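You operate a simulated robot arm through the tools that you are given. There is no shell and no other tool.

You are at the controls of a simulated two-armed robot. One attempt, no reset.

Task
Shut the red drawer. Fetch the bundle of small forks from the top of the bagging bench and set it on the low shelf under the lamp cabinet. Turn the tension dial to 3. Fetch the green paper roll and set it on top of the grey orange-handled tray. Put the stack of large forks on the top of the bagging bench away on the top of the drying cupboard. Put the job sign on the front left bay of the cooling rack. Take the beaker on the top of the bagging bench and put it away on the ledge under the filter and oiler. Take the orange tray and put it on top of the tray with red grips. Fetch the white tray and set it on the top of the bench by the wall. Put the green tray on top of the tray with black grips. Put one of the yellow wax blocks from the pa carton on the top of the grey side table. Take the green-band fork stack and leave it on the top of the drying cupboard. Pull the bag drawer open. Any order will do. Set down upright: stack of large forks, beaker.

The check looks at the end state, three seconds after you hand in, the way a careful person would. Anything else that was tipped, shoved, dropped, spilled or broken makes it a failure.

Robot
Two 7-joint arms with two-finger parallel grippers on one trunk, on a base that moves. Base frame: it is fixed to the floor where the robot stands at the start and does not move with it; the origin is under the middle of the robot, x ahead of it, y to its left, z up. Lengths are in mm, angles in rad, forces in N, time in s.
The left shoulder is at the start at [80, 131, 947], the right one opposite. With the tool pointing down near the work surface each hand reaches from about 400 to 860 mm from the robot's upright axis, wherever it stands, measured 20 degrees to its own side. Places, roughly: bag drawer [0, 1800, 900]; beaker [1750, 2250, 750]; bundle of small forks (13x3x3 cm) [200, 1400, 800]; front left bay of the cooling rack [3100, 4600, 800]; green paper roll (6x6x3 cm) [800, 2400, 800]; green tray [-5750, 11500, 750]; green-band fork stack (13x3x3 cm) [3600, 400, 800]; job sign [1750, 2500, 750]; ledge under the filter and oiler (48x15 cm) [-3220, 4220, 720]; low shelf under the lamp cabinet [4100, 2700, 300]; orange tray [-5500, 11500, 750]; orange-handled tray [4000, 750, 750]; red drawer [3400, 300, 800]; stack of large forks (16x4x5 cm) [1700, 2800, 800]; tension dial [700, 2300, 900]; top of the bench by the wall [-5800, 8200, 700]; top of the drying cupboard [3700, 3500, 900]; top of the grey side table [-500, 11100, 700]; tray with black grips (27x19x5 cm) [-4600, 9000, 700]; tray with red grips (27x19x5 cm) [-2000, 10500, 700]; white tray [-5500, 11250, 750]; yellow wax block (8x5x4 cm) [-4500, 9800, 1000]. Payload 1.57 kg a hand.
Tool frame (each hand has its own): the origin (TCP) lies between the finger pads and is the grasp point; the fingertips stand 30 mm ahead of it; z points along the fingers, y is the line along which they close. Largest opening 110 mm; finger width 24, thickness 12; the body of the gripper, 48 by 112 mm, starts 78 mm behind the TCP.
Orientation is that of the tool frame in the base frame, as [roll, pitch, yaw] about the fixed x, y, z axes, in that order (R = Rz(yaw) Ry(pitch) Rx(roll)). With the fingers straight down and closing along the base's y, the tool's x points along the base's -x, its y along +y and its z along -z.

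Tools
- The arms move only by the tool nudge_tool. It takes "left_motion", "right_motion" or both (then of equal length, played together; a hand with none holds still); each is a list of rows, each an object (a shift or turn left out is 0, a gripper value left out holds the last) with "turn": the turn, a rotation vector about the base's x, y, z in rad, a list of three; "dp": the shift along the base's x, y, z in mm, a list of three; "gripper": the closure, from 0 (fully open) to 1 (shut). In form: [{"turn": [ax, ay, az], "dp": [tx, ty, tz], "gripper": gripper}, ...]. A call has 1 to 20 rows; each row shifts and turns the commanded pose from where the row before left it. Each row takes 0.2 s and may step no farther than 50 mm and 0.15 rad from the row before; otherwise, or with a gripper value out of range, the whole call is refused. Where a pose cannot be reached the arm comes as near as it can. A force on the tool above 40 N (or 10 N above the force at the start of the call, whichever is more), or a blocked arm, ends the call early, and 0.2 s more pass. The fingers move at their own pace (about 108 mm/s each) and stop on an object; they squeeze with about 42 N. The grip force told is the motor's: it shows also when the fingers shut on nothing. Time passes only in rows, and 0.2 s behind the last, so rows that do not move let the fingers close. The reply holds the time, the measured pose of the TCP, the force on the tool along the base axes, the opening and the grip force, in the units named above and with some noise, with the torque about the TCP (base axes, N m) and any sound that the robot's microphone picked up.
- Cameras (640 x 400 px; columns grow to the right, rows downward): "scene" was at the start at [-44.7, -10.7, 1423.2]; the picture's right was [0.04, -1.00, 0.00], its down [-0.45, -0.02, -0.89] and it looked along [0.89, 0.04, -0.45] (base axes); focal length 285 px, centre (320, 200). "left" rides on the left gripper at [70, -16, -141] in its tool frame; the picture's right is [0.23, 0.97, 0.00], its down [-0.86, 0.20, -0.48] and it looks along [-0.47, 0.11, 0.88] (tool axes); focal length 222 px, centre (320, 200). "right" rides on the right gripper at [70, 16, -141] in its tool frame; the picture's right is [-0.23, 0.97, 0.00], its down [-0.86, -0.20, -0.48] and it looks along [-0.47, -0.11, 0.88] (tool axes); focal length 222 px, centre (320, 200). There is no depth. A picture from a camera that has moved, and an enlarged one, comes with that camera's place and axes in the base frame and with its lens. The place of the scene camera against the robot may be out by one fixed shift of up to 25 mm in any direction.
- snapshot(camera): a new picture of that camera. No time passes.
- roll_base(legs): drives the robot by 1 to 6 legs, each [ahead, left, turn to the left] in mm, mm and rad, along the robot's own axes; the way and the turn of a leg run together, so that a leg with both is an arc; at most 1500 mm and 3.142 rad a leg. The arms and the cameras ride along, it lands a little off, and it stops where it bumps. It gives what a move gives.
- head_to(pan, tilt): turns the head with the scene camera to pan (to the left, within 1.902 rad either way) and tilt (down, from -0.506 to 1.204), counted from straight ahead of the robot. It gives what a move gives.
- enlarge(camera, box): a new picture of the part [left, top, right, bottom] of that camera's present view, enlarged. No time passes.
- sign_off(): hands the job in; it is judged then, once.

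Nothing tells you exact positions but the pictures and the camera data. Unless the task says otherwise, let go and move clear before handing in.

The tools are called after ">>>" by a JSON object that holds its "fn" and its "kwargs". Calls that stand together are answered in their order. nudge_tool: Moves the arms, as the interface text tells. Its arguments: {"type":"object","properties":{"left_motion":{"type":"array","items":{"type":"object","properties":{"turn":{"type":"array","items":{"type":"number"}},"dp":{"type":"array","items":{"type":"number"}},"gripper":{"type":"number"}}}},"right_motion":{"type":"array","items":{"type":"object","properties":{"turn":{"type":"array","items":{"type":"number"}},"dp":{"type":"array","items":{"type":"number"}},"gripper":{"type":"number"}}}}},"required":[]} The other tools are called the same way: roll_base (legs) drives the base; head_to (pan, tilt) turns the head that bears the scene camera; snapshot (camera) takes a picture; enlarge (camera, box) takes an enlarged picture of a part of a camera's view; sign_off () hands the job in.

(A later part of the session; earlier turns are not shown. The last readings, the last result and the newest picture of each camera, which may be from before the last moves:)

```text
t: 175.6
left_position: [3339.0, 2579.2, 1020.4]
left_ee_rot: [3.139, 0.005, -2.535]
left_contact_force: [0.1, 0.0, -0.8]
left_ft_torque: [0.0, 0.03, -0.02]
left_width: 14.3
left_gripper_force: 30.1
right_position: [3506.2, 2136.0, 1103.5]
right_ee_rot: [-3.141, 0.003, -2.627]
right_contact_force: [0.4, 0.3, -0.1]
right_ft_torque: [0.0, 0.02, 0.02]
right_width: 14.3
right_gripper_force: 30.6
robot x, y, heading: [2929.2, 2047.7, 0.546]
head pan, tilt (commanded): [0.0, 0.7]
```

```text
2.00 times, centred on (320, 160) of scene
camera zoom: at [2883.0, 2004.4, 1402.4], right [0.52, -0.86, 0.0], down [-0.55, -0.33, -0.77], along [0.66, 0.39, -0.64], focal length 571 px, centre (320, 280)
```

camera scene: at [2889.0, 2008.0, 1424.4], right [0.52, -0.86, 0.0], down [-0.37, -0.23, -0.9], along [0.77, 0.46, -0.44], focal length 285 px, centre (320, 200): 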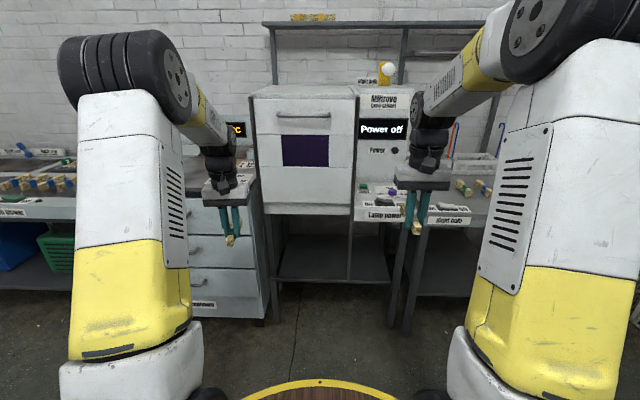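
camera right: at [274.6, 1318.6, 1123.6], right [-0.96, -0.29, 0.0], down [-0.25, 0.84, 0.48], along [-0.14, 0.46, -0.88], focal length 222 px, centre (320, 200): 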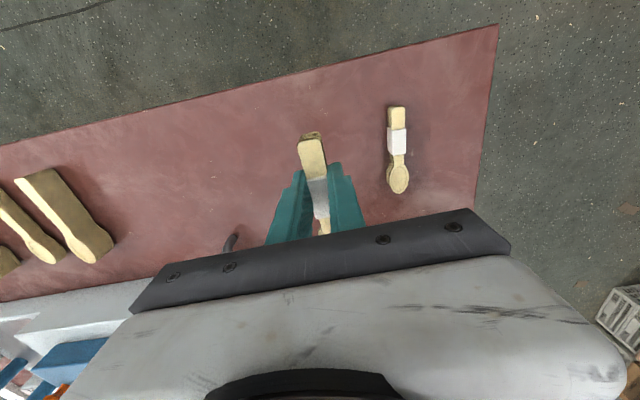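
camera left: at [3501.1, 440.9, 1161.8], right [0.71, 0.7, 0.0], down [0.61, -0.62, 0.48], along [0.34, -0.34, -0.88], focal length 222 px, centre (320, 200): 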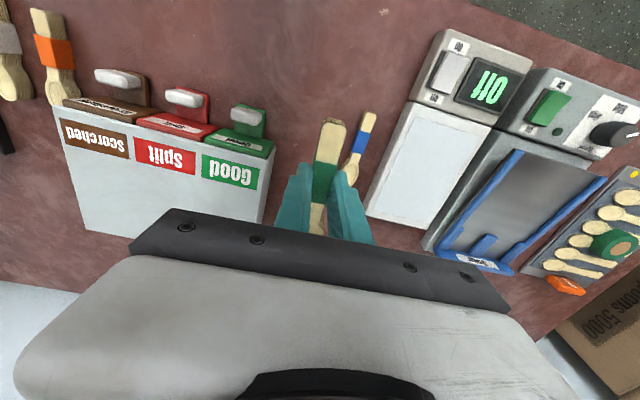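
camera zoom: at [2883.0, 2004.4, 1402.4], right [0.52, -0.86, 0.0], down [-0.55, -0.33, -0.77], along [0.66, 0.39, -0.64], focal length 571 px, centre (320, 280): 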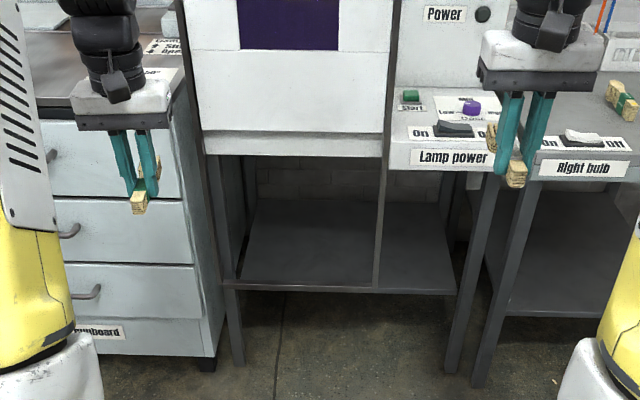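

The low shelf (z≈313) lies under the lamp cabinet (bottom z≈746). I'll first place the green-band stack on the drying cupboard to the left: sliding left to face it.

>>> {"fn": "roll_base", "kwargs": {"legs": [[0, 700, -0.04]]}}

>>> {"fn": "head_to", "kwargs": {"pan": 0.0, "tilt": 0.4}}

>>> {"fn": "snapshot", "kwargs": {"camera": "scene"}}

>>> {"fn": "enlarge", "kwargs": {"camera": "scene", "box": [200, 120, 440, 270]}}

```text
t: 179.5
left_position: [3006.0, 3171.9, 1019.5]
left_ee_rot: [3.14, 0.003, -2.572]
left_contact_force: [-0.7, -0.4, -0.2]
left_ft_torque: [0.0, 0.02, 0.03]
left_width: 14.3
left_gripper_force: 30.3
right_position: [3158.3, 2720.6, 1103.1]
right_ee_rot: [-3.141, 0.001, -2.664]
right_contact_force: [0.3, 0.3, -0.5]
right_ft_torque: [-0.01, -0.02, -0.02]
right_width: 14.3
right_gripper_force: 30.6
robot x, y, heading: [2575.6, 2654.1, 0.5]
head pan, tilt (commanded): [0.0, 0.7]
```

```text
t: 180.3
left_position: [3008.2, 3171.1, 1020.8]
left_ee_rot: [3.14, 0.005, -2.572]
left_contact_force: [0.5, 0.0, -0.4]
left_ft_torque: [0.01, 0.0, -0.02]
left_width: 14.3
left_gripper_force: 30.5
right_position: [3158.8, 2720.7, 1103.8]
right_ee_rot: [-3.141, 0.004, -2.664]
right_contact_force: [-0.2, 0.5, 0.6]
right_ft_torque: [0.03, -0.03, -0.02]
right_width: 14.5
right_gripper_force: 30.6
robot x, y, heading: [2577.3, 2656.0, 0.504]
head pan, tilt (commanded): [0.0, 0.4]
```

```text
taken
camera scene: at [2538.0, 2617.9, 1429.1], right [0.48, -0.88, 0.0], down [-0.34, -0.19, -0.92], along [0.81, 0.45, -0.39], focal length 285 px, centre (320, 200)
```

scene: 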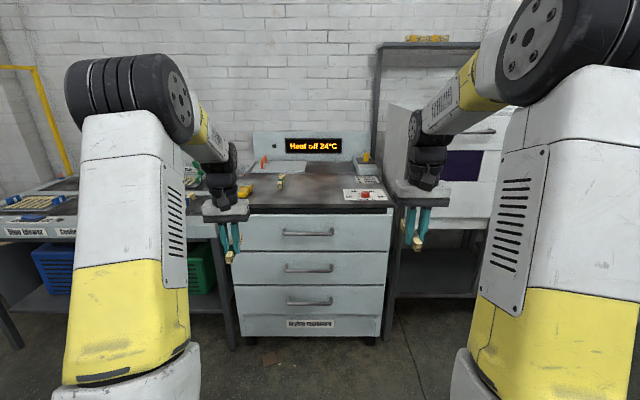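

```text
2.67 times, centred on (320, 195) of scene
camera zoom: at [2538.0, 2617.9, 1429.1], right [0.48, -0.88, 0.0], down [-0.34, -0.19, -0.92], along [0.81, 0.45, -0.39], focal length 761 px, centre (320, 213)
```

zoom: 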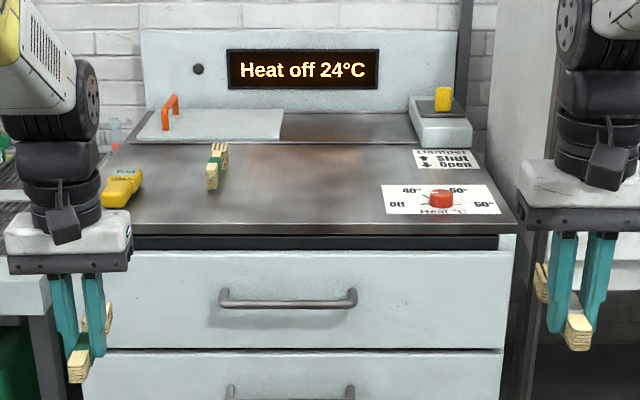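

The cupboard top has a thermometer, an existing fork stack, and a heat dial; the middle is free. I'll retract the right hand, raise the left a little, and approach.

>>> {"fn": "nudge_tool", "kwargs": {"left_motion": [{"dp": [0, 0, 20]}, {"dp": [0, 0, 20]}, {"dp": [0, 0, 20]}, {}, {}], "right_motion": [{"dp": [-33, -18, 0]}, {"dp": [-33, -18, 0]}, {"dp": [-33, -18, 0]}, {"dp": [-33, -18, 0]}, {}]}}

>>> {"fn": "roll_base", "kwargs": {"legs": [[580, -120, 0]]}}

>>> {"fn": "snapshot", "kwargs": {"camera": "left"}}

>>> {"fn": "head_to", "kwargs": {"pan": 0.0, "tilt": 0.65}}

>>> {"fn": "snapshot", "kwargs": {"camera": "scene"}}

```text
t: 181.5
left_position: [3007.5, 3171.7, 1082.3]
left_ee_rot: [3.141, 0.005, -2.573]
left_contact_force: [-0.8, -0.4, -0.7]
left_ft_torque: [0.0, -0.02, 0.03]
left_width: 14.3
left_gripper_force: 30.8
right_position: [3026.5, 2647.2, 1105.2]
right_ee_rot: [-3.141, 0.003, -2.665]
right_contact_force: [0.4, -0.1, -0.5]
right_ft_torque: [-0.02, -0.01, -0.03]
right_width: 14.4
right_gripper_force: 30.5
robot x, y, heading: [2580.1, 2657.1, 0.504]
head pan, tilt (commanded): [0.0, 0.4]
```

```text
t: 184.9
left_position: [3601.3, 3357.5, 1082.9]
left_ee_rot: [3.14, 0.005, -2.577]
left_contact_force: [-0.2, -0.1, -1.0]
left_ft_torque: [0.02, -0.01, -0.01]
left_width: 14.0
left_gripper_force: 30.6
right_position: [3618.5, 2833.3, 1104.8]
right_ee_rot: [3.141, 0.003, -2.67]
right_contact_force: [-0.3, 0.1, -0.6]
right_ft_torque: [0.02, -0.01, 0.02]
right_width: 14.3
right_gripper_force: 30.1
robot x, y, heading: [3168.6, 2843.0, 0.5]
head pan, tilt (commanded): [0.0, 0.4]
```

```text
taken
camera left: at [3550.6, 3305.4, 1222.9], right [-0.71, 0.7, 0.0], down [0.61, 0.62, 0.48], along [0.34, 0.35, -0.88], focal length 222 px, centre (320, 200)
```

left: 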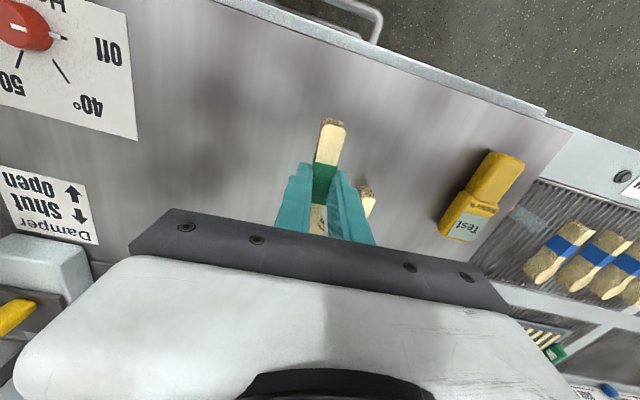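

```text
t: 185.7
left_position: [3601.5, 3357.8, 1082.6]
left_ee_rot: [3.14, 0.006, -2.575]
left_contact_force: [0.6, 0.2, -0.9]
left_ft_torque: [0.02, 0.07, -0.01]
left_width: 14.3
left_gripper_force: 31.0
right_position: [3618.4, 2833.7, 1105.9]
right_ee_rot: [-3.142, 0.004, -2.67]
right_contact_force: [0.3, -0.1, 0.0]
right_ft_torque: [0.02, 0.01, 0.0]
right_width: 14.5
right_gripper_force: 30.8
robot x, y, heading: [3166.1, 2844.4, 0.504]
head pan, tilt (commanded): [0.0, 0.649]
```

```text
taken
camera scene: at [3124.9, 2803.3, 1406.7], right [0.48, -0.88, 0.0], down [-0.53, -0.29, -0.8], along [0.7, 0.38, -0.6], focal length 285 px, centre (320, 200)
```

scene: 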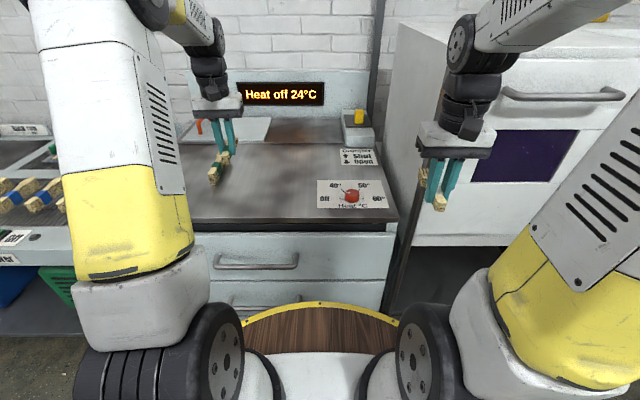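

The cupboard top is at z≈895 and the spot below the left hand is free. I'll lower the green-band stack there.

>>> {"fn": "nudge_tool", "kwargs": {"left_motion": [{"dp": [0, 0, -40]}, {"dp": [0, 0, -40]}, {"dp": [0, 0, -35]}, {"dp": [0, 0, -20]}, {}]}}

>>> {"fn": "enlarge", "kwargs": {"camera": "scene", "box": [170, 120, 350, 240]}}

>>> {"fn": "snapshot", "kwargs": {"camera": "left"}}

```text
t: 186.9
left_position: [3601.8, 3358.4, 950.5]
left_ee_rot: [3.14, 0.012, -2.575]
left_contact_force: [1.4, -0.2, 24.0]
left_ft_torque: [0.01, -0.08, 0.01]
left_width: 14.1
left_gripper_force: 30.4
right_position: [3618.5, 2833.0, 1104.4]
right_ee_rot: [-3.141, 0.002, -2.67]
right_contact_force: [0.4, 0.5, -0.5]
right_ft_torque: [0.0, 0.0, 0.0]
right_width: 14.2
right_gripper_force: 30.5
robot x, y, heading: [3169.2, 2843.0, 0.504]
head pan, tilt (commanded): [0.0, 0.649]
```

```text
3.33 times, centred on (260, 180) of scene
camera zoom: at [3124.3, 2802.6, 1406.6], right [0.48, -0.88, 0.0], down [-0.53, -0.29, -0.8], along [0.7, 0.38, -0.6], focal length 951 px, centre (520, 267)
```

zoom: 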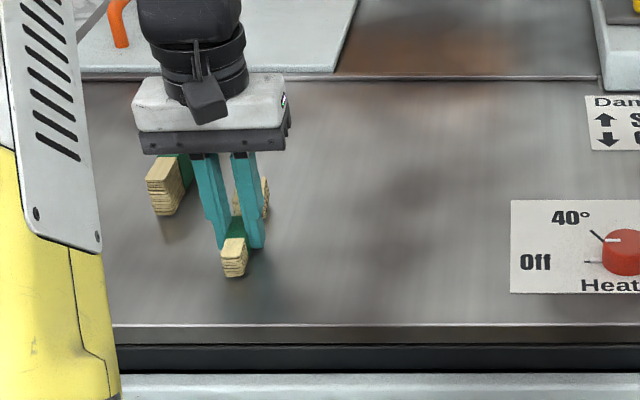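

```text
taken
camera left: at [3550.0, 3305.9, 1092.0], right [-0.71, 0.7, 0.0], down [0.61, 0.62, 0.49], along [0.34, 0.35, -0.87], focal length 222 px, centre (320, 200)
```

left: 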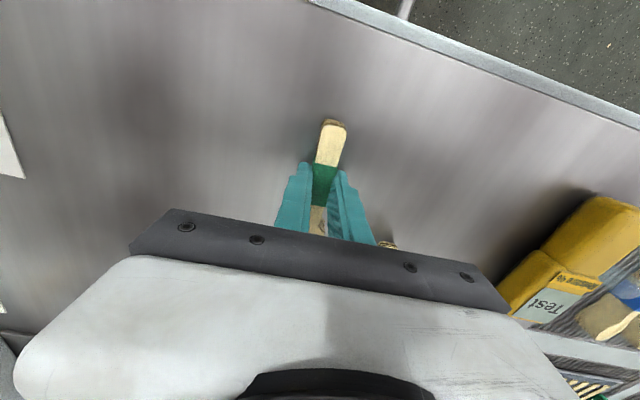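

Contact at TCP z≈950 (top is ≈915). I'll relieve slightly, open modestly, and lift away.

>>> {"fn": "nudge_tool", "kwargs": {"left_motion": [{"dp": [0, 0, 2]}, {"gripper": 0.7}, {"gripper": 0.6}, {}, {"dp": [0, 0, 15]}, {"dp": [0, 0, 40]}, {"dp": [0, 0, 45]}, {"dp": [0, 0, 40]}, {}]}}

>>> {"fn": "snapshot", "kwargs": {"camera": "left"}}

>>> {"fn": "enlarge", "kwargs": {"camera": "scene", "box": [170, 120, 350, 240]}}

```text
t: 188.9
left_position: [3602.1, 3357.9, 1090.0]
left_ee_rot: [3.14, 0.005, -2.576]
left_contact_force: [0.1, 0.2, -0.2]
left_ft_torque: [0.0, -0.03, 0.0]
left_width: 44.1
left_gripper_force: 0.1
right_position: [3620.0, 2832.0, 1105.1]
right_ee_rot: [3.141, 0.003, -2.671]
right_contact_force: [-0.1, 0.0, 0.2]
right_ft_torque: [0.0, 0.04, 0.0]
right_width: 14.2
right_gripper_force: 30.5
robot x, y, heading: [3167.2, 2840.3, 0.501]
head pan, tilt (commanded): [0.0, 0.649]
```

```text
taken
camera left: at [3550.5, 3305.9, 1230.9], right [-0.71, 0.7, 0.0], down [0.61, 0.62, 0.48], along [0.34, 0.34, -0.88], focal length 222 px, centre (320, 200)
```

left: 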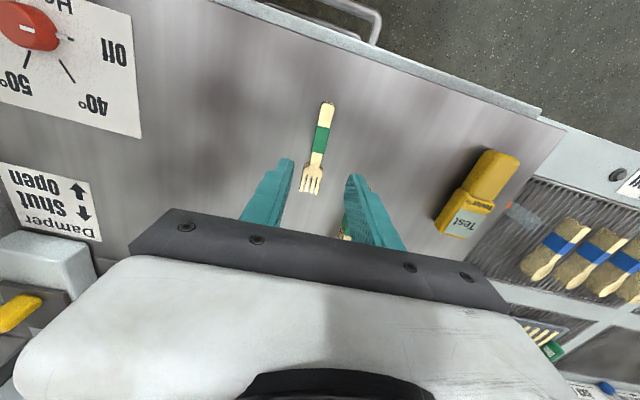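

```text
3.33 times, centred on (260, 180) of scene
camera zoom: at [3124.8, 2803.3, 1406.7], right [0.48, -0.88, 0.0], down [-0.53, -0.29, -0.8], along [0.7, 0.38, -0.6], focal length 951 px, centre (520, 267)
```

zoom: 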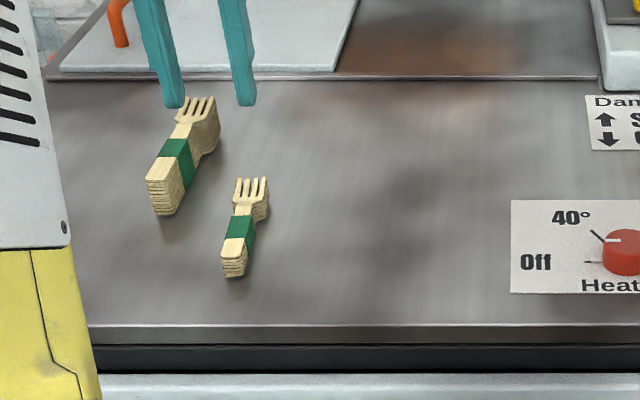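

The green-band stack is in place next to an existing stack. Now the small forks: I'll retract the left hand, back off, and shift right to face the lamp cabinet's shelf.

>>> {"fn": "nudge_tool", "kwargs": {"left_motion": [{"dp": [-35, -19, 5]}, {"dp": [-35, -19, 5]}, {"dp": [-35, -19, 5]}, {"dp": [-35, -19, 5]}, {"dp": [-35, -19, 0]}, {}]}}

>>> {"fn": "roll_base", "kwargs": {"legs": [[-270, 0, 0], [0, -334, 0]]}}

>>> {"fn": "head_to", "kwargs": {"pan": -0.1, "tilt": 0.75}}

>>> {"fn": "snapshot", "kwargs": {"camera": "scene"}}

```text
t: 190.3
left_position: [3428.0, 3261.2, 1108.8]
left_ee_rot: [3.14, 0.003, -2.576]
left_contact_force: [-1.3, 0.4, 1.4]
left_ft_torque: [0.05, 0.02, -0.01]
left_width: 44.1
left_gripper_force: 0.0
right_position: [3619.0, 2833.2, 1104.5]
right_ee_rot: [-3.141, 0.004, -2.671]
right_contact_force: [-0.5, -0.2, 0.7]
right_ft_torque: [0.0, 0.02, 0.01]
right_width: 14.3
right_gripper_force: 30.5
robot x, y, heading: [3167.0, 2843.4, 0.499]
head pan, tilt (commanded): [0.0, 0.649]
```

```text
t: 194.0
left_position: [3354.8, 2848.1, 1109.3]
left_ee_rot: [3.141, 0.007, -2.58]
left_contact_force: [-1.1, 0.7, -0.9]
left_ft_torque: [0.01, 0.01, 0.0]
left_width: 43.9
left_gripper_force: 0.1
right_position: [3544.8, 2419.0, 1104.7]
right_ee_rot: [-3.141, 0.003, -2.674]
right_contact_force: [-0.2, 0.3, -0.6]
right_ft_torque: [0.0, -0.01, -0.02]
right_width: 14.3
right_gripper_force: 30.9
robot x, y, heading: [3091.8, 2426.5, 0.504]
head pan, tilt (commanded): [0.0, 0.649]
```

```text
t: 194.6
left_position: [3356.0, 2848.1, 1108.8]
left_ee_rot: [3.14, 0.004, -2.578]
left_contact_force: [0.3, -0.6, 0.6]
left_ft_torque: [0.01, 0.03, -0.01]
left_width: 43.8
left_gripper_force: 0.1
right_position: [3544.6, 2418.5, 1104.3]
right_ee_rot: [-3.142, 0.003, -2.674]
right_contact_force: [-0.8, -0.6, -0.5]
right_ft_torque: [0.0, -0.01, 0.04]
right_width: 14.5
right_gripper_force: 30.5
robot x, y, heading: [3093.1, 2429.1, 0.494]
head pan, tilt (commanded): [-0.099, 0.75]
```

```text
taken
camera scene: at [3050.9, 2381.0, 1398.1], right [0.39, -0.92, 0.0], down [-0.63, -0.26, -0.73], along [0.67, 0.28, -0.68], focal length 285 px, centre (320, 200)
```

scene: 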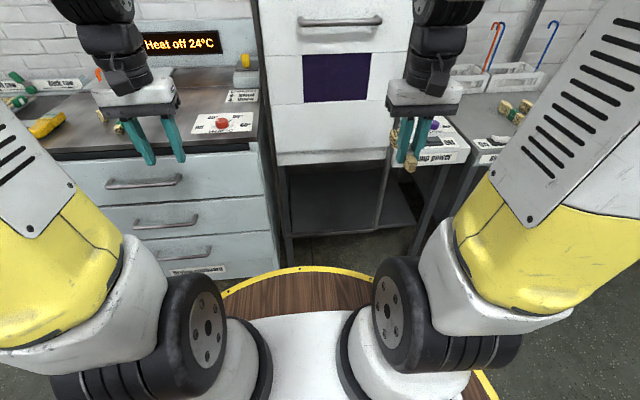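

Shelf compartment centre is about 825 mm ahead and 181 mm to my right. I'll now turn the right hand 90° so the bundle lies crosswise, ready to tilt the hand under the cabinet.

>>> {"fn": "nudge_tool", "kwargs": {"right_motion": [{"turn": [0, 0, 0.143], "dp": [10, 5, 0]}, {"turn": [0, 0, 0.143], "dp": [10, 5, 0]}, {"turn": [0, 0, 0.143], "dp": [10, 5, 0]}, {"turn": [0, 0, 0.143], "dp": [10, 5, 0]}, {"turn": [0, 0, 0.143], "dp": [10, 5, 0]}, {"turn": [0, 0, 0.143], "dp": [10, 5, 0]}, {"turn": [0, 0, 0.143], "dp": [10, 5, 0]}, {"turn": [0, 0, 0.143], "dp": [10, 5, 0]}, {"turn": [0, 0, 0.143]}, {"turn": [0, 0, 0.143]}, {"turn": [0, 0, 0.143]}, {}]}}

```text
t: 197.2
left_position: [3355.8, 2848.4, 1108.5]
left_ee_rot: [3.14, 0.007, -2.58]
left_contact_force: [-0.3, 0.3, -0.6]
left_ft_torque: [0.01, 0.0, -0.01]
left_width: 44.0
left_gripper_force: 0.0
right_position: [3625.8, 2461.1, 1105.2]
right_ee_rot: [3.142, 0.002, -1.101]
right_contact_force: [-0.2, 0.8, 0.1]
right_ft_torque: [-0.08, 0.0, 0.01]
right_width: 14.4
right_gripper_force: 30.4
robot x, y, heading: [3093.8, 2430.0, 0.496]
head pan, tilt (commanded): [-0.099, 0.75]
```

Now tilt the hand so the fingers point forward-and-down by about 35°, lowering gradually.

>>> {"fn": "nudge_tool", "kwargs": {"right_motion": [{"turn": [0.058, -0.107, 0], "dp": [0, 0, -20]}, {"turn": [0.058, -0.107, 0], "dp": [0, 0, -30]}, {"turn": [0.058, -0.107, 0], "dp": [0, 0, -40]}, {"turn": [0.058, -0.107, 0], "dp": [0, 0, -40]}, {"turn": [0.058, -0.107, 0], "dp": [0, 0, -40]}, {"dp": [0, 0, -40]}, {"dp": [0, 0, -40]}, {}]}}

>>> {"fn": "snapshot", "kwargs": {"camera": "scene"}}

>>> {"fn": "snapshot", "kwargs": {"camera": "right"}}

```text
t: 199.0
left_position: [3355.6, 2848.2, 1107.8]
left_ee_rot: [3.139, 0.005, -2.578]
left_contact_force: [-0.5, 0.4, 0.5]
left_ft_torque: [-0.02, 0.02, -0.01]
left_width: 44.1
left_gripper_force: 0.0
right_position: [3639.2, 2464.0, 855.8]
right_ee_rot: [-2.535, 0.02, -1.095]
right_contact_force: [-0.4, 0.0, 0.2]
right_ft_torque: [-0.03, -0.02, 0.02]
right_width: 14.2
right_gripper_force: 30.4
right hand out of reach, approached as far as the arm can: row 5
robot x, y, heading: [3094.5, 2428.5, 0.497]
head pan, tilt (commanded): [-0.099, 0.75]
```

```text
taken
camera scene: at [3050.9, 2381.0, 1398.1], right [0.39, -0.92, 0.0], down [-0.63, -0.26, -0.73], along [0.67, 0.28, -0.68], focal length 285 px, centre (320, 200)
```

scene: 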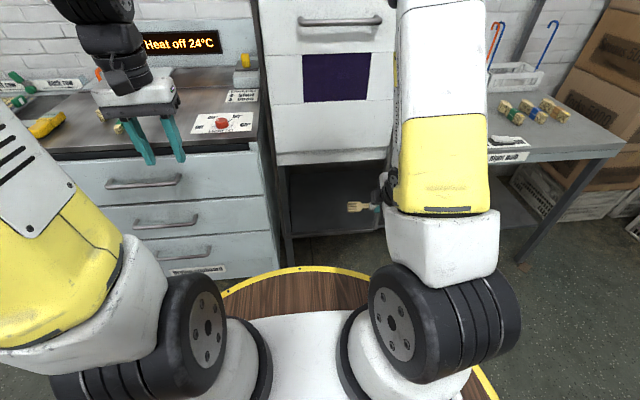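

```text
taken
camera right: at [3587.0, 2355.8, 961.8], right [-0.82, -0.16, -0.55], down [-0.48, 0.7, 0.52], along [0.31, 0.7, -0.65], focal length 222 px, centre (320, 200)
```

right: 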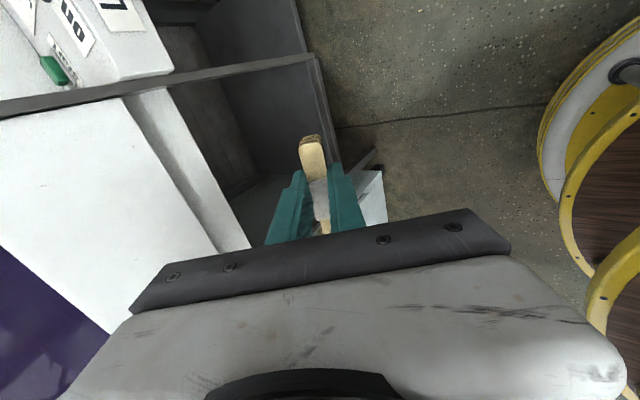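

>>> {"fn": "nudge_tool", "kwargs": {"right_motion": [{"dp": [4, 2, -45]}, {"dp": [4, 2, -45]}, {"dp": [4, 2, -45]}, {"dp": [4, 2, -45]}, {"dp": [4, 2, -45]}, {"dp": [4, 2, -45]}, {"dp": [4, 2, -45]}, {}]}}

>>> {"fn": "snapshot", "kwargs": {"camera": "scene"}}

>>> {"fn": "snapshot", "kwargs": {"camera": "right"}}

```text
t: 200.8
left_position: [3355.9, 2848.5, 1107.7]
left_ee_rot: [3.139, 0.005, -2.58]
left_contact_force: [0.4, 0.4, -0.2]
left_ft_torque: [-0.01, -0.01, 0.05]
left_width: 44.0
left_gripper_force: 0.0
right_position: [3667.5, 2478.7, 539.6]
right_ee_rot: [-2.534, 0.017, -1.093]
right_contact_force: [-0.4, 0.1, 0.6]
right_ft_torque: [-0.03, -0.02, -0.02]
right_width: 14.3
right_gripper_force: 30.5
robot x, y, heading: [3094.1, 2427.4, 0.495]
head pan, tilt (commanded): [-0.099, 0.75]
```

```text
taken
camera scene: at [3050.9, 2381.0, 1398.1], right [0.39, -0.92, 0.0], down [-0.63, -0.26, -0.73], along [0.67, 0.28, -0.68], focal length 285 px, centre (320, 200)
```

scene: 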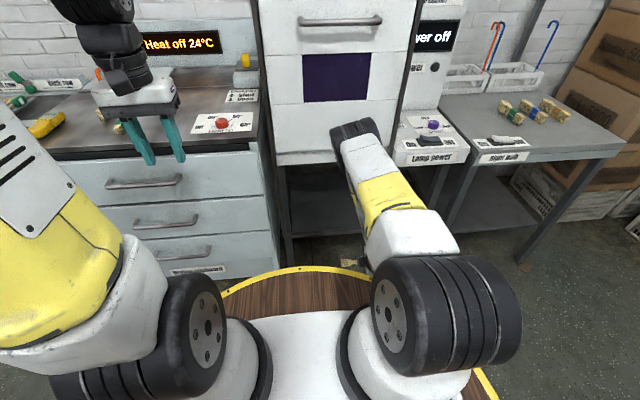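

```text
taken
camera right: at [3614.5, 2369.8, 645.5], right [-0.82, -0.16, -0.55], down [-0.49, 0.7, 0.52], along [0.31, 0.7, -0.65], focal length 222 px, centre (320, 200)
```

right: 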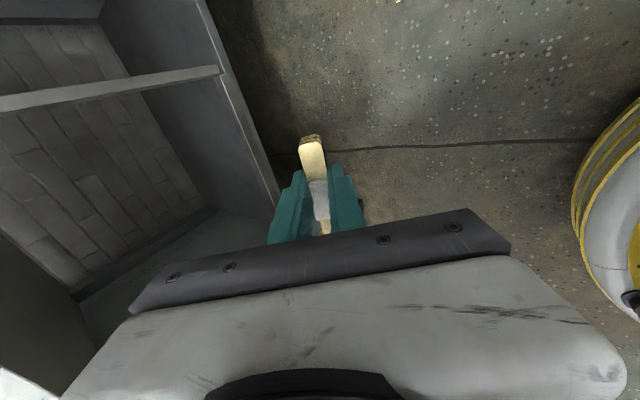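

The elbow sits forward and high, so I should stand farther back with the arm more extended. I'll extend the hand forward at low height before entering under the cabinet.

>>> {"fn": "nudge_tool", "kwargs": {"right_motion": [{"dp": [40, 21.5, -10]}, {"dp": [40, 21.5, -10]}, {"dp": [40, 21.5, -10]}, {"dp": [40, 21.5, -10]}, {"dp": [40, 21.5, -10]}, {"dp": [36, 20, -10]}, {}]}}

>>> {"fn": "snapshot", "kwargs": {"camera": "scene"}}

>>> {"fn": "snapshot", "kwargs": {"camera": "right"}}

```text
t: 202.4
left_position: [3354.9, 2847.7, 1108.2]
left_ee_rot: [3.139, 0.005, -2.581]
left_contact_force: [0.2, -0.6, -0.1]
left_ft_torque: [0.02, -0.04, 0.0]
left_width: 43.9
left_gripper_force: 0.1
right_position: [3906.4, 2607.7, 478.1]
right_ee_rot: [-2.534, 0.017, -1.095]
right_contact_force: [0.4, -0.4, -0.3]
right_ft_torque: [-0.04, 0.02, 0.0]
right_width: 14.4
right_gripper_force: 30.2
robot x, y, heading: [3092.5, 2430.0, 0.497]
head pan, tilt (commanded): [-0.099, 0.75]
```

```text
taken
camera scene: at [3051.0, 2381.1, 1398.1], right [0.39, -0.92, 0.0], down [-0.63, -0.26, -0.73], along [0.67, 0.28, -0.68], focal length 285 px, centre (320, 200)
```

scene: 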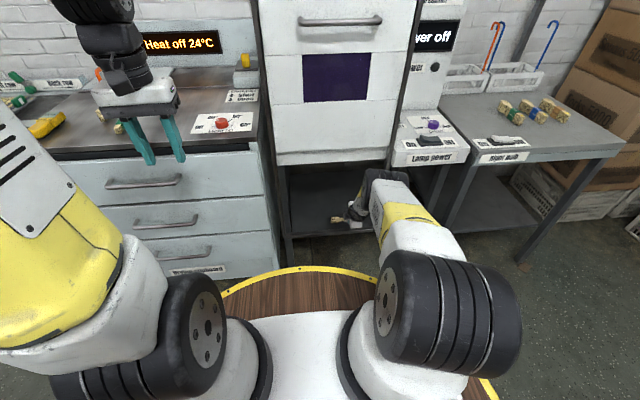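

```text
taken
camera right: at [3854.4, 2499.6, 584.2], right [-0.82, -0.16, -0.55], down [-0.48, 0.7, 0.52], along [0.31, 0.69, -0.65], focal length 222 px, centre (320, 200)
```

right: 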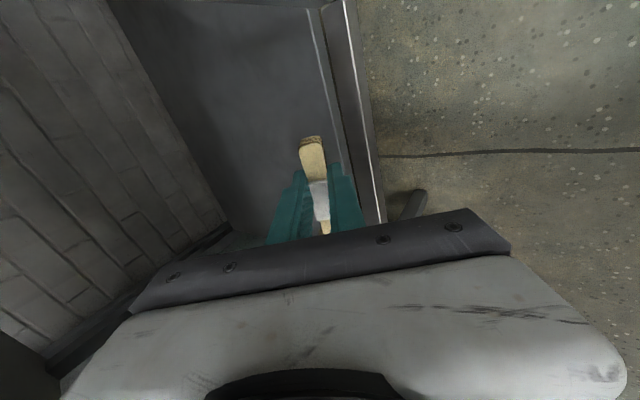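

The hand is at the shelf's front edge. I'll drive ahead ~140 mm so the bundle is well inside, at z=478 (above the shelf).

>>> {"fn": "roll_base", "kwargs": {"legs": [[140, 0, 0]]}}

>>> {"fn": "snapshot", "kwargs": {"camera": "scene"}}

>>> {"fn": "snapshot", "kwargs": {"camera": "right"}}

```text
t: 203.8
left_position: [3480.5, 2917.6, 1109.0]
left_ee_rot: [3.139, 0.005, -2.578]
left_contact_force: [1.0, 0.0, -0.4]
left_ft_torque: [0.01, -0.01, -0.01]
left_width: 44.0
left_gripper_force: 0.0
right_position: [4031.7, 2676.9, 478.2]
right_ee_rot: [-2.535, 0.018, -1.095]
right_contact_force: [0.0, -0.3, -0.9]
right_ft_torque: [-0.02, -0.04, 0.04]
right_width: 14.5
right_gripper_force: 30.6
robot x, y, heading: [3221.5, 2500.0, 0.495]
head pan, tilt (commanded): [-0.099, 0.75]
```

```text
taken
camera scene: at [3176.8, 2449.3, 1398.1], right [0.39, -0.92, 0.0], down [-0.63, -0.26, -0.73], along [0.67, 0.28, -0.68], focal length 285 px, centre (320, 200)
```

scene: 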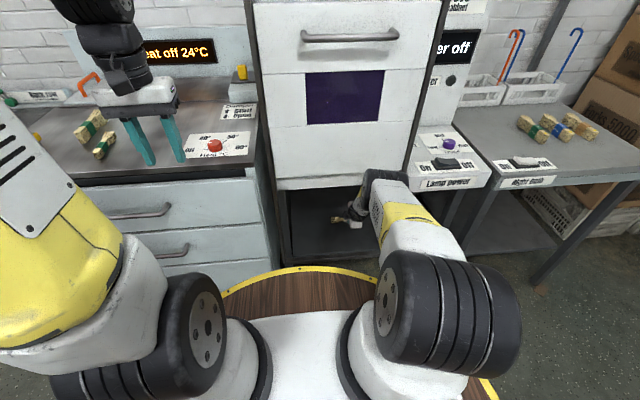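

```text
taken
camera right: at [3980.1, 2568.6, 584.3], right [-0.82, -0.16, -0.55], down [-0.49, 0.7, 0.52], along [0.31, 0.7, -0.65], focal length 222 px, centre (320, 200)
```

right: 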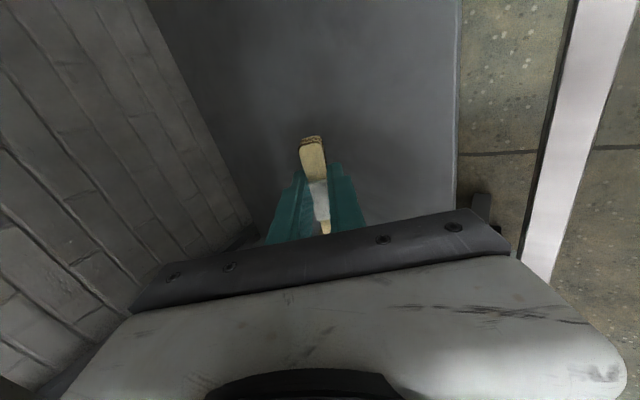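

>>> {"fn": "enlarge", "kwargs": {"camera": "scene", "box": [240, 160, 480, 300]}}

>>> {"fn": "enlarge", "kwargs": {"camera": "right", "box": [200, 0, 640, 270]}}

```text
2.67 times, centred on (360, 230) of scene
camera zoom: at [3176.8, 2449.3, 1398.1], right [0.39, -0.92, 0.0], down [-0.63, -0.26, -0.73], along [0.67, 0.28, -0.68], focal length 761 px, centre (213, 120)
```

zoom: 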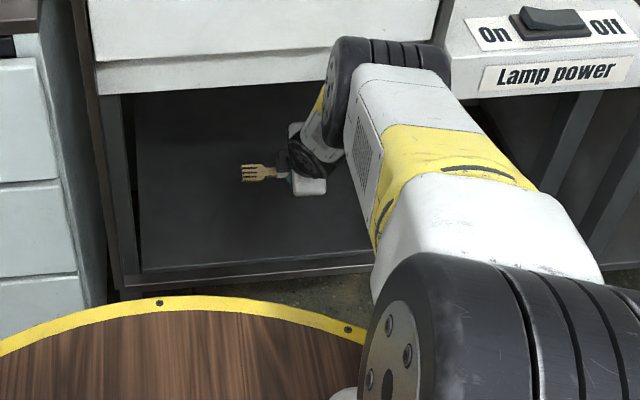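

```text
1.45 times, centred on (420, 135) of right
camera zoom: at [3980.1, 2568.6, 584.3], right [-0.82, -0.16, -0.55], down [-0.49, 0.7, 0.52], along [0.31, 0.7, -0.65], focal length 323 px, centre (174, 294)
```

zoom: 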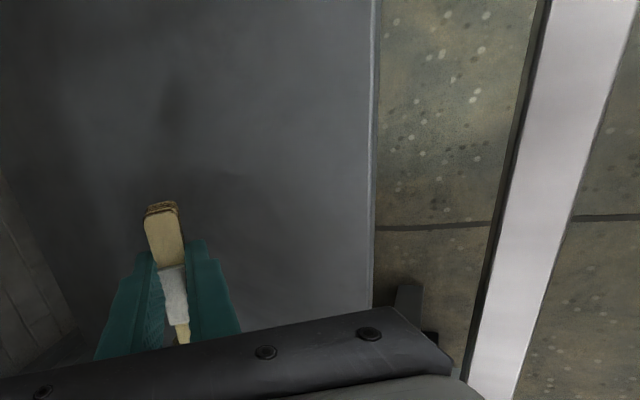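

The bundle hovers well inside the compartment. The shelf panel is at z≈345; I'll lower carefully and feel for contact.

>>> {"fn": "nudge_tool", "kwargs": {"right_motion": [{"dp": [0, 0, -30]}, {"dp": [0, 0, -25]}, {"dp": [0, 0, -15]}, {}]}}

>>> {"fn": "snapshot", "kwargs": {"camera": "right"}}

>>> {"fn": "enlarge", "kwargs": {"camera": "scene", "box": [270, 180, 430, 280]}}

```text
t: 204.8
left_position: [3480.5, 2915.7, 1110.4]
left_ee_rot: [3.141, 0.005, -2.578]
left_contact_force: [0.0, 0.6, 0.1]
left_ft_torque: [0.0, -0.02, 0.03]
left_width: 43.8
left_gripper_force: 0.0
right_position: [4023.2, 2671.9, 426.4]
right_ee_rot: [-2.534, 0.017, -1.095]
right_contact_force: [0.1, 0.3, -0.9]
right_ft_torque: [-0.02, -0.01, -0.04]
right_width: 14.4
right_gripper_force: 30.9
right hand out of reach, approached as far as the arm can: row 2, 3
robot x, y, heading: [3221.5, 2496.5, 0.501]
head pan, tilt (commanded): [-0.099, 0.75]
```

```text
taken
camera right: at [3971.1, 2564.1, 532.0], right [-0.82, -0.16, -0.55], down [-0.49, 0.7, 0.52], along [0.31, 0.7, -0.65], focal length 222 px, centre (320, 200)
```

right: 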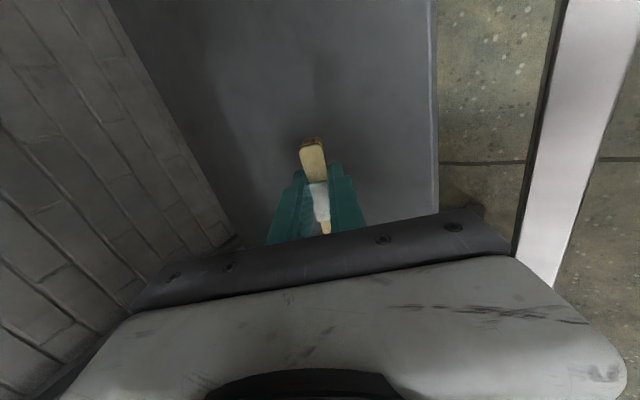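

```text
4.00 times, centred on (350, 230) of scene
camera zoom: at [3176.8, 2449.2, 1398.1], right [0.39, -0.92, 0.0], down [-0.63, -0.26, -0.73], along [0.67, 0.28, -0.68], focal length 1141 px, centre (200, 80)
```

zoom: 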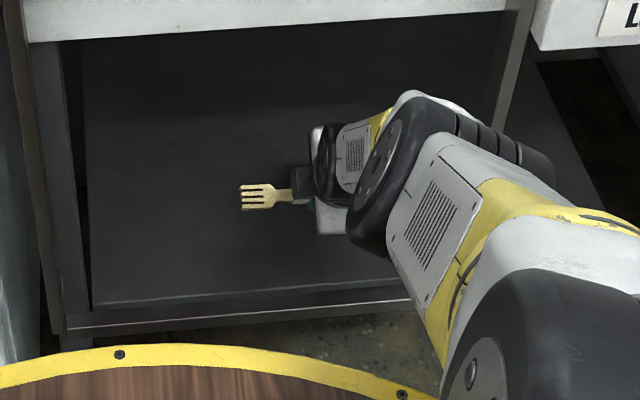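

The arm is at its reach limit at z≈426. I'll pull the hand back 70 mm and drive the base ahead 70 mm to compensate, then continue lowering.

>>> {"fn": "nudge_tool", "kwargs": {"right_motion": [{"dp": [-31, -17, 10]}, {"dp": [-31, -17, 10]}, {}]}}

>>> {"fn": "roll_base", "kwargs": {"legs": [[70, 0, 0]]}}

>>> {"fn": "nudge_tool", "kwargs": {"right_motion": [{"dp": [0, 0, -20]}, {"dp": [0, 0, -15]}, {}]}}

>>> {"fn": "snapshot", "kwargs": {"camera": "scene"}}

```text
t: 205.6
left_position: [3480.4, 2916.9, 1108.6]
left_ee_rot: [3.141, 0.006, -2.581]
left_contact_force: [-0.4, 0.7, 0.6]
left_ft_torque: [0.04, 0.01, 0.0]
left_width: 44.2
left_gripper_force: 0.1
right_position: [3960.6, 2636.2, 448.4]
right_ee_rot: [-2.532, 0.017, -1.094]
right_contact_force: [0.2, -0.7, 0.1]
right_ft_torque: [-0.02, 0.01, -0.02]
right_width: 14.4
right_gripper_force: 30.5
robot x, y, heading: [3218.1, 2495.8, 0.497]
head pan, tilt (commanded): [-0.099, 0.75]
```

```text
t: 206.6
left_position: [3543.3, 2951.9, 1108.7]
left_ee_rot: [3.141, 0.006, -2.578]
left_contact_force: [0.4, 0.2, 0.6]
left_ft_torque: [0.03, -0.02, 0.03]
left_width: 44.0
left_gripper_force: 0.2
right_position: [4023.3, 2672.1, 446.3]
right_ee_rot: [-2.534, 0.018, -1.092]
right_contact_force: [0.5, -0.3, -0.9]
right_ft_torque: [0.01, 0.01, -0.01]
right_width: 14.4
right_gripper_force: 30.0
robot x, y, heading: [3282.1, 2533.9, 0.498]
head pan, tilt (commanded): [-0.099, 0.75]
```

```text
t: 207.4
left_position: [3543.6, 2950.7, 1108.0]
left_ee_rot: [3.14, 0.006, -2.576]
left_contact_force: [-0.2, -0.8, 1.0]
left_ft_torque: [-0.01, 0.02, 0.01]
left_width: 44.1
left_gripper_force: 0.0
right_position: [4022.2, 2672.4, 410.4]
right_ee_rot: [-2.533, 0.018, -1.094]
right_contact_force: [0.1, 0.1, -0.3]
right_ft_torque: [0.01, 0.01, 0.01]
right_width: 14.0
right_gripper_force: 30.3
robot x, y, heading: [3281.5, 2532.2, 0.5]
head pan, tilt (commanded): [-0.099, 0.75]
```

```text
taken
camera scene: at [3239.6, 2483.3, 1398.1], right [0.39, -0.92, 0.0], down [-0.63, -0.27, -0.73], along [0.67, 0.28, -0.68], focal length 285 px, centre (320, 200)
```

scene: 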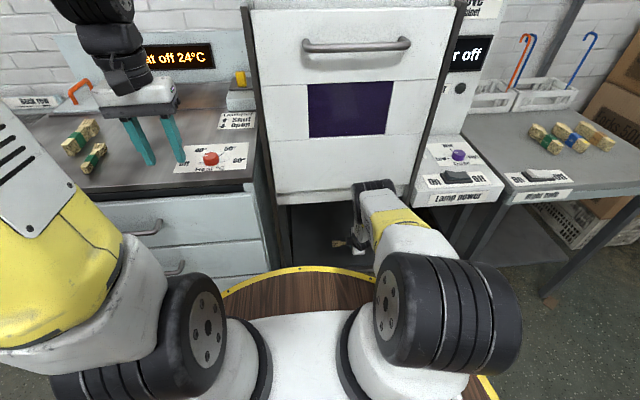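

>>> {"fn": "nudge_tool", "kwargs": {"right_motion": [{"dp": [0, 0, -10]}, {"dp": [0, 0, -8]}, {}]}}

>>> {"fn": "snapshot", "kwargs": {"camera": "right"}}

>>> {"fn": "enlarge", "kwargs": {"camera": "scene", "box": [270, 180, 430, 280]}}

```text
t: 208.2
left_position: [3543.3, 2950.0, 1109.4]
left_ee_rot: [-3.14, 0.006, -2.577]
left_contact_force: [0.3, -0.3, 0.0]
left_ft_torque: [0.01, 0.03, 0.02]
left_width: 43.8
left_gripper_force: 0.0
right_position: [4023.4, 2672.9, 393.9]
right_ee_rot: [-2.535, 0.019, -1.093]
right_contact_force: [-0.5, 0.0, -0.6]
right_ft_torque: [0.02, -0.01, 0.01]
right_width: 14.5
right_gripper_force: 30.0
robot x, y, heading: [3280.1, 2532.3, 0.499]
head pan, tilt (commanded): [-0.099, 0.75]
```

```text
taken
camera right: at [3971.6, 2564.2, 499.3], right [-0.82, -0.16, -0.55], down [-0.49, 0.7, 0.52], along [0.3, 0.7, -0.65], focal length 222 px, centre (320, 200)
```

right: 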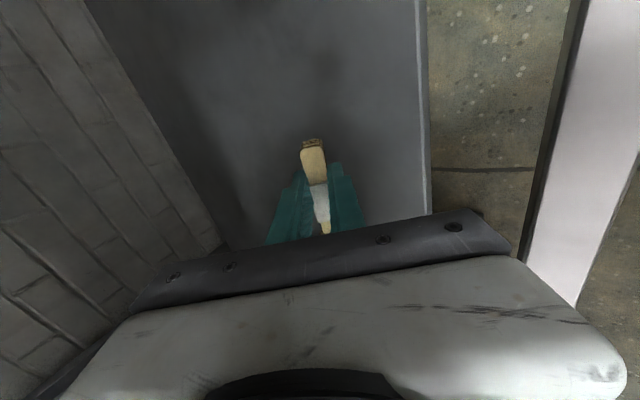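

```text
4.00 times, centred on (350, 230) of scene
camera zoom: at [3239.6, 2483.3, 1398.1], right [0.39, -0.92, 0.0], down [-0.63, -0.27, -0.73], along [0.67, 0.28, -0.68], focal length 1141 px, centre (200, 80)
```

zoom: 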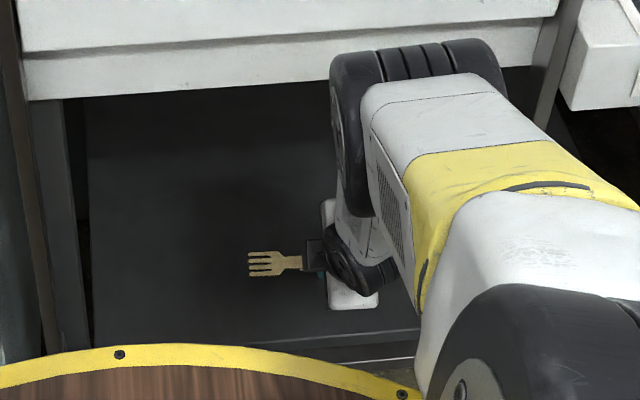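

The shelf is at z≈300 and the bundle is ~50 mm inside its edge; I want it deeper. Driving ahead 45 mm more, then lowering further.

>>> {"fn": "roll_base", "kwargs": {"legs": [[45, 0, 0]]}}

>>> {"fn": "nudge_tool", "kwargs": {"right_motion": [{"dp": [0, 0, -15]}, {"dp": [0, 0, -15]}, {"dp": [0, 0, -10]}, {}]}}

>>> {"fn": "enlarge", "kwargs": {"camera": "scene", "box": [240, 160, 460, 300]}}

>>> {"fn": "snapshot", "kwargs": {"camera": "right"}}

```text
t: 209.1
left_position: [3583.0, 2973.7, 1108.1]
left_ee_rot: [3.14, 0.007, -2.578]
left_contact_force: [-0.6, -0.7, 1.2]
left_ft_torque: [-0.03, 0.02, 0.02]
left_width: 43.9
left_gripper_force: 0.0
right_position: [4064.1, 2693.6, 393.8]
right_ee_rot: [-2.533, 0.017, -1.092]
right_contact_force: [0.8, 0.1, -0.1]
right_ft_torque: [0.01, 0.0, -0.01]
right_width: 14.4
right_gripper_force: 29.9
robot x, y, heading: [3323.0, 2556.0, 0.497]
head pan, tilt (commanded): [-0.099, 0.75]
```

```text
t: 210.1
left_position: [3583.1, 2971.7, 1108.7]
left_ee_rot: [3.14, 0.004, -2.578]
left_contact_force: [1.2, -0.5, -0.8]
left_ft_torque: [-0.01, 0.0, -0.01]
left_width: 44.3
left_gripper_force: 0.0
right_position: [4061.2, 2692.4, 366.6]
right_ee_rot: [-2.533, 0.017, -1.092]
right_contact_force: [0.1, -0.3, -0.3]
right_ft_torque: [-0.01, -0.03, 0.02]
right_width: 14.2
right_gripper_force: 30.5
right hand out of reach, approached as far as the arm can: row 2, 3
robot x, y, heading: [3320.1, 2556.4, 0.501]
head pan, tilt (commanded): [-0.099, 0.75]
```

```text
2.86 times, centred on (350, 230) of scene
camera zoom: at [3279.9, 2505.3, 1398.1], right [0.39, -0.92, 0.0], down [-0.63, -0.27, -0.73], along [0.67, 0.28, -0.68], focal length 815 px, centre (234, 114)
```

zoom: 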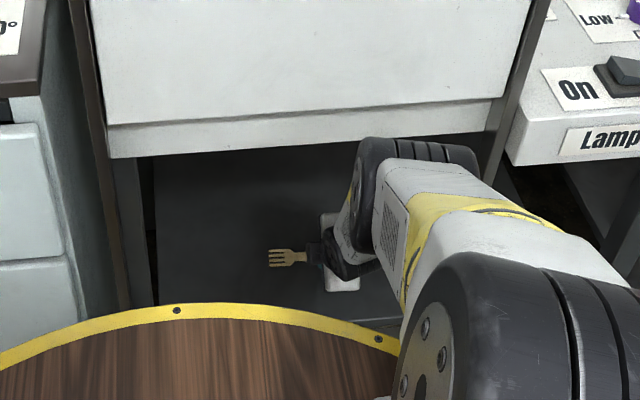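

```text
taken
camera right: at [4009.2, 2584.5, 472.3], right [-0.82, -0.16, -0.55], down [-0.49, 0.7, 0.52], along [0.3, 0.7, -0.65], focal length 222 px, centre (320, 200)
```

right: 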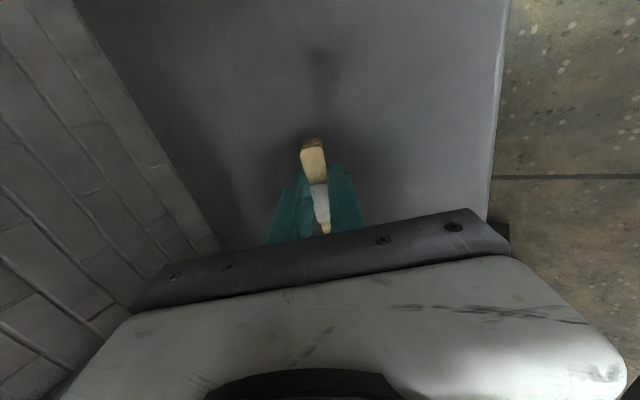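

>>> {"fn": "nudge_tool", "kwargs": {"right_motion": [{"dp": [-31, -17, 0]}, {"dp": [0, 0, -10]}, {"dp": [0, 0, -8]}, {}]}}

```text
t: 210.8
left_position: [3582.3, 2973.8, 1108.6]
left_ee_rot: [3.139, 0.006, -2.579]
left_contact_force: [1.2, 0.0, -0.8]
left_ft_torque: [0.0, 0.03, 0.01]
left_width: 44.0
left_gripper_force: 0.1
right_position: [4030.1, 2677.3, 358.4]
right_ee_rot: [-2.533, 0.018, -1.091]
right_contact_force: [-16.5, -5.0, 27.2]
right_ft_torque: [-0.19, 0.42, -0.11]
right_width: 14.4
right_gripper_force: 30.3
robot x, y, heading: [3322.1, 2554.1, 0.5]
head pan, tilt (commanded): [-0.099, 0.75]
stopped in row 3 (right hand): the force on the tool passed its limit at 61 N (the readings are from after the stop); the commanded pose is now the measured one
```

Contact with the shelf at TCP z≈358. I'll rise a few millimetres, open gradually to release the bundle, and withdraw along the finger direction.

>>> {"fn": "nudge_tool", "kwargs": {"right_motion": [{"dp": [0, 0, 5]}, {}]}}

>>> {"fn": "nudge_tool", "kwargs": {"right_motion": [{"gripper": 0.82}, {}, {"gripper": 0.7, "dp": [0, 0, 3]}, {}, {}]}}

>>> {"fn": "snapshot", "kwargs": {"camera": "right"}}

```text
t: 211.4
left_position: [3583.8, 2973.0, 1108.8]
left_ee_rot: [3.139, 0.006, -2.576]
left_contact_force: [1.4, 0.6, -1.2]
left_ft_torque: [-0.01, -0.01, 0.02]
left_width: 43.9
left_gripper_force: 0.1
right_position: [4031.4, 2678.4, 361.1]
right_ee_rot: [-2.533, 0.018, -1.093]
right_contact_force: [-0.2, 0.1, 0.2]
right_ft_torque: [-0.03, -0.04, -0.01]
right_width: 14.2
right_gripper_force: 30.4
robot x, y, heading: [3321.7, 2553.3, 0.5]
head pan, tilt (commanded): [-0.099, 0.75]
```

```text
t: 212.6
left_position: [3583.7, 2973.3, 1108.8]
left_ee_rot: [3.14, 0.005, -2.579]
left_contact_force: [0.4, -0.4, 0.3]
left_ft_torque: [-0.03, 0.0, 0.04]
left_width: 44.1
left_gripper_force: 0.1
right_position: [4028.9, 2677.2, 365.0]
right_ee_rot: [-2.534, 0.018, -1.091]
right_contact_force: [-0.3, 0.0, 1.5]
right_ft_torque: [0.03, -0.02, 0.03]
right_width: 33.0
right_gripper_force: 0.0
robot x, y, heading: [3323.7, 2556.1, 0.496]
head pan, tilt (commanded): [-0.099, 0.75]
```

```text
taken
camera right: at [3978.4, 2569.0, 470.3], right [-0.82, -0.16, -0.55], down [-0.49, 0.7, 0.52], along [0.3, 0.7, -0.65], focal length 222 px, centre (320, 200)
```

right: 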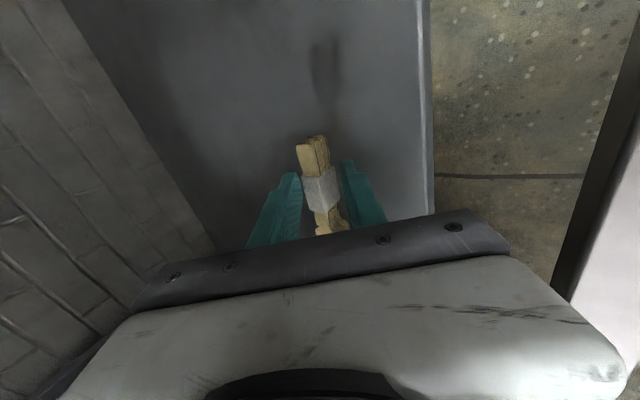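

The bundle is standing on the shelf, freed. I'll rise slightly while opening wider, then withdraw back and up.

>>> {"fn": "nudge_tool", "kwargs": {"right_motion": [{"dp": [0, 0, 5], "gripper": 0.6}, {"dp": [0, 0, 5], "gripper": 0.5}, {"dp": [-10, -5.5, 16]}, {"dp": [-20, -11, 32]}, {"dp": [-25, -13, 32]}, {"dp": [-30, -16, 20]}, {}]}}

>>> {"fn": "snapshot", "kwargs": {"camera": "right"}}

>>> {"fn": "enlarge", "kwargs": {"camera": "scene", "box": [240, 160, 460, 300]}}

```text
t: 214.2
left_position: [3583.1, 2973.8, 1107.7]
left_ee_rot: [3.14, 0.005, -2.578]
left_contact_force: [0.1, 0.2, -0.6]
left_ft_torque: [0.01, -0.01, 0.0]
left_width: 44.2
left_gripper_force: 0.1
right_position: [3946.0, 2636.0, 474.7]
right_ee_rot: [-2.531, 0.018, -1.091]
right_contact_force: [0.0, -0.1, -0.7]
right_ft_torque: [-0.02, 0.01, 0.01]
right_width: 55.0
right_gripper_force: 0.0
robot x, y, heading: [3322.4, 2553.7, 0.501]
head pan, tilt (commanded): [-0.099, 0.75]
```

```text
taken
camera right: at [3893.6, 2528.3, 580.1], right [-0.82, -0.16, -0.55], down [-0.49, 0.7, 0.52], along [0.3, 0.7, -0.65], focal length 222 px, centre (320, 200)
```

right: 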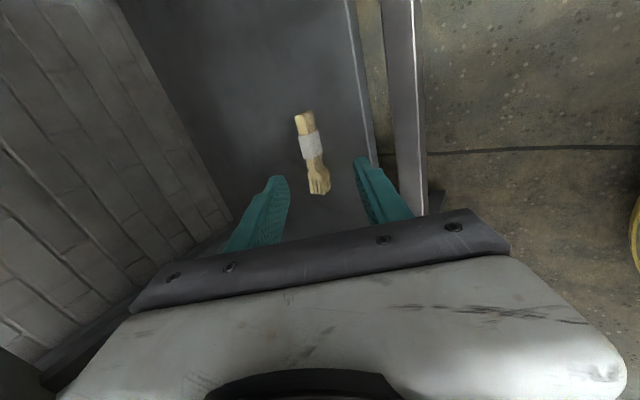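

```text
2.86 times, centred on (350, 230) of scene
camera zoom: at [3280.0, 2505.3, 1398.1], right [0.39, -0.92, 0.0], down [-0.63, -0.27, -0.73], along [0.67, 0.28, -0.68], focal length 815 px, centre (234, 114)
```

zoom: 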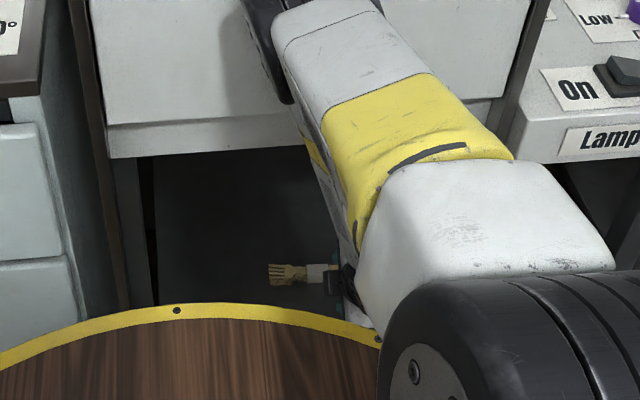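

The bundle rests on the low shelf. My elbow is now close to the cabinet front, so I'll back the base straight out before moving the arm.

>>> {"fn": "roll_base", "kwargs": {"legs": [[-400, 0, 0]]}}

>>> {"fn": "snapshot", "kwargs": {"camera": "scene"}}

```text
t: 216.7
left_position: [3227.5, 2780.3, 1107.8]
left_ee_rot: [3.141, 0.006, -2.572]
left_contact_force: [0.3, 1.0, 0.7]
left_ft_torque: [0.0, 0.01, 0.0]
left_width: 44.2
left_gripper_force: 0.0
right_position: [3591.9, 2446.8, 473.1]
right_ee_rot: [-2.533, 0.016, -1.085]
right_contact_force: [0.7, 0.8, 0.3]
right_ft_torque: [0.03, 0.0, 0.02]
right_width: 54.8
right_gripper_force: 0.1
robot x, y, heading: [2966.8, 2362.1, 0.506]
head pan, tilt (commanded): [-0.099, 0.75]
```

```text
taken
camera scene: at [2926.9, 2311.3, 1398.1], right [0.39, -0.92, 0.0], down [-0.63, -0.27, -0.73], along [0.67, 0.29, -0.68], focal length 285 px, centre (320, 200)
```

scene: 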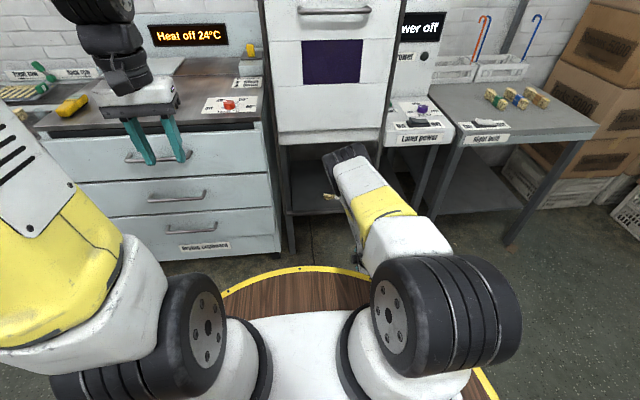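

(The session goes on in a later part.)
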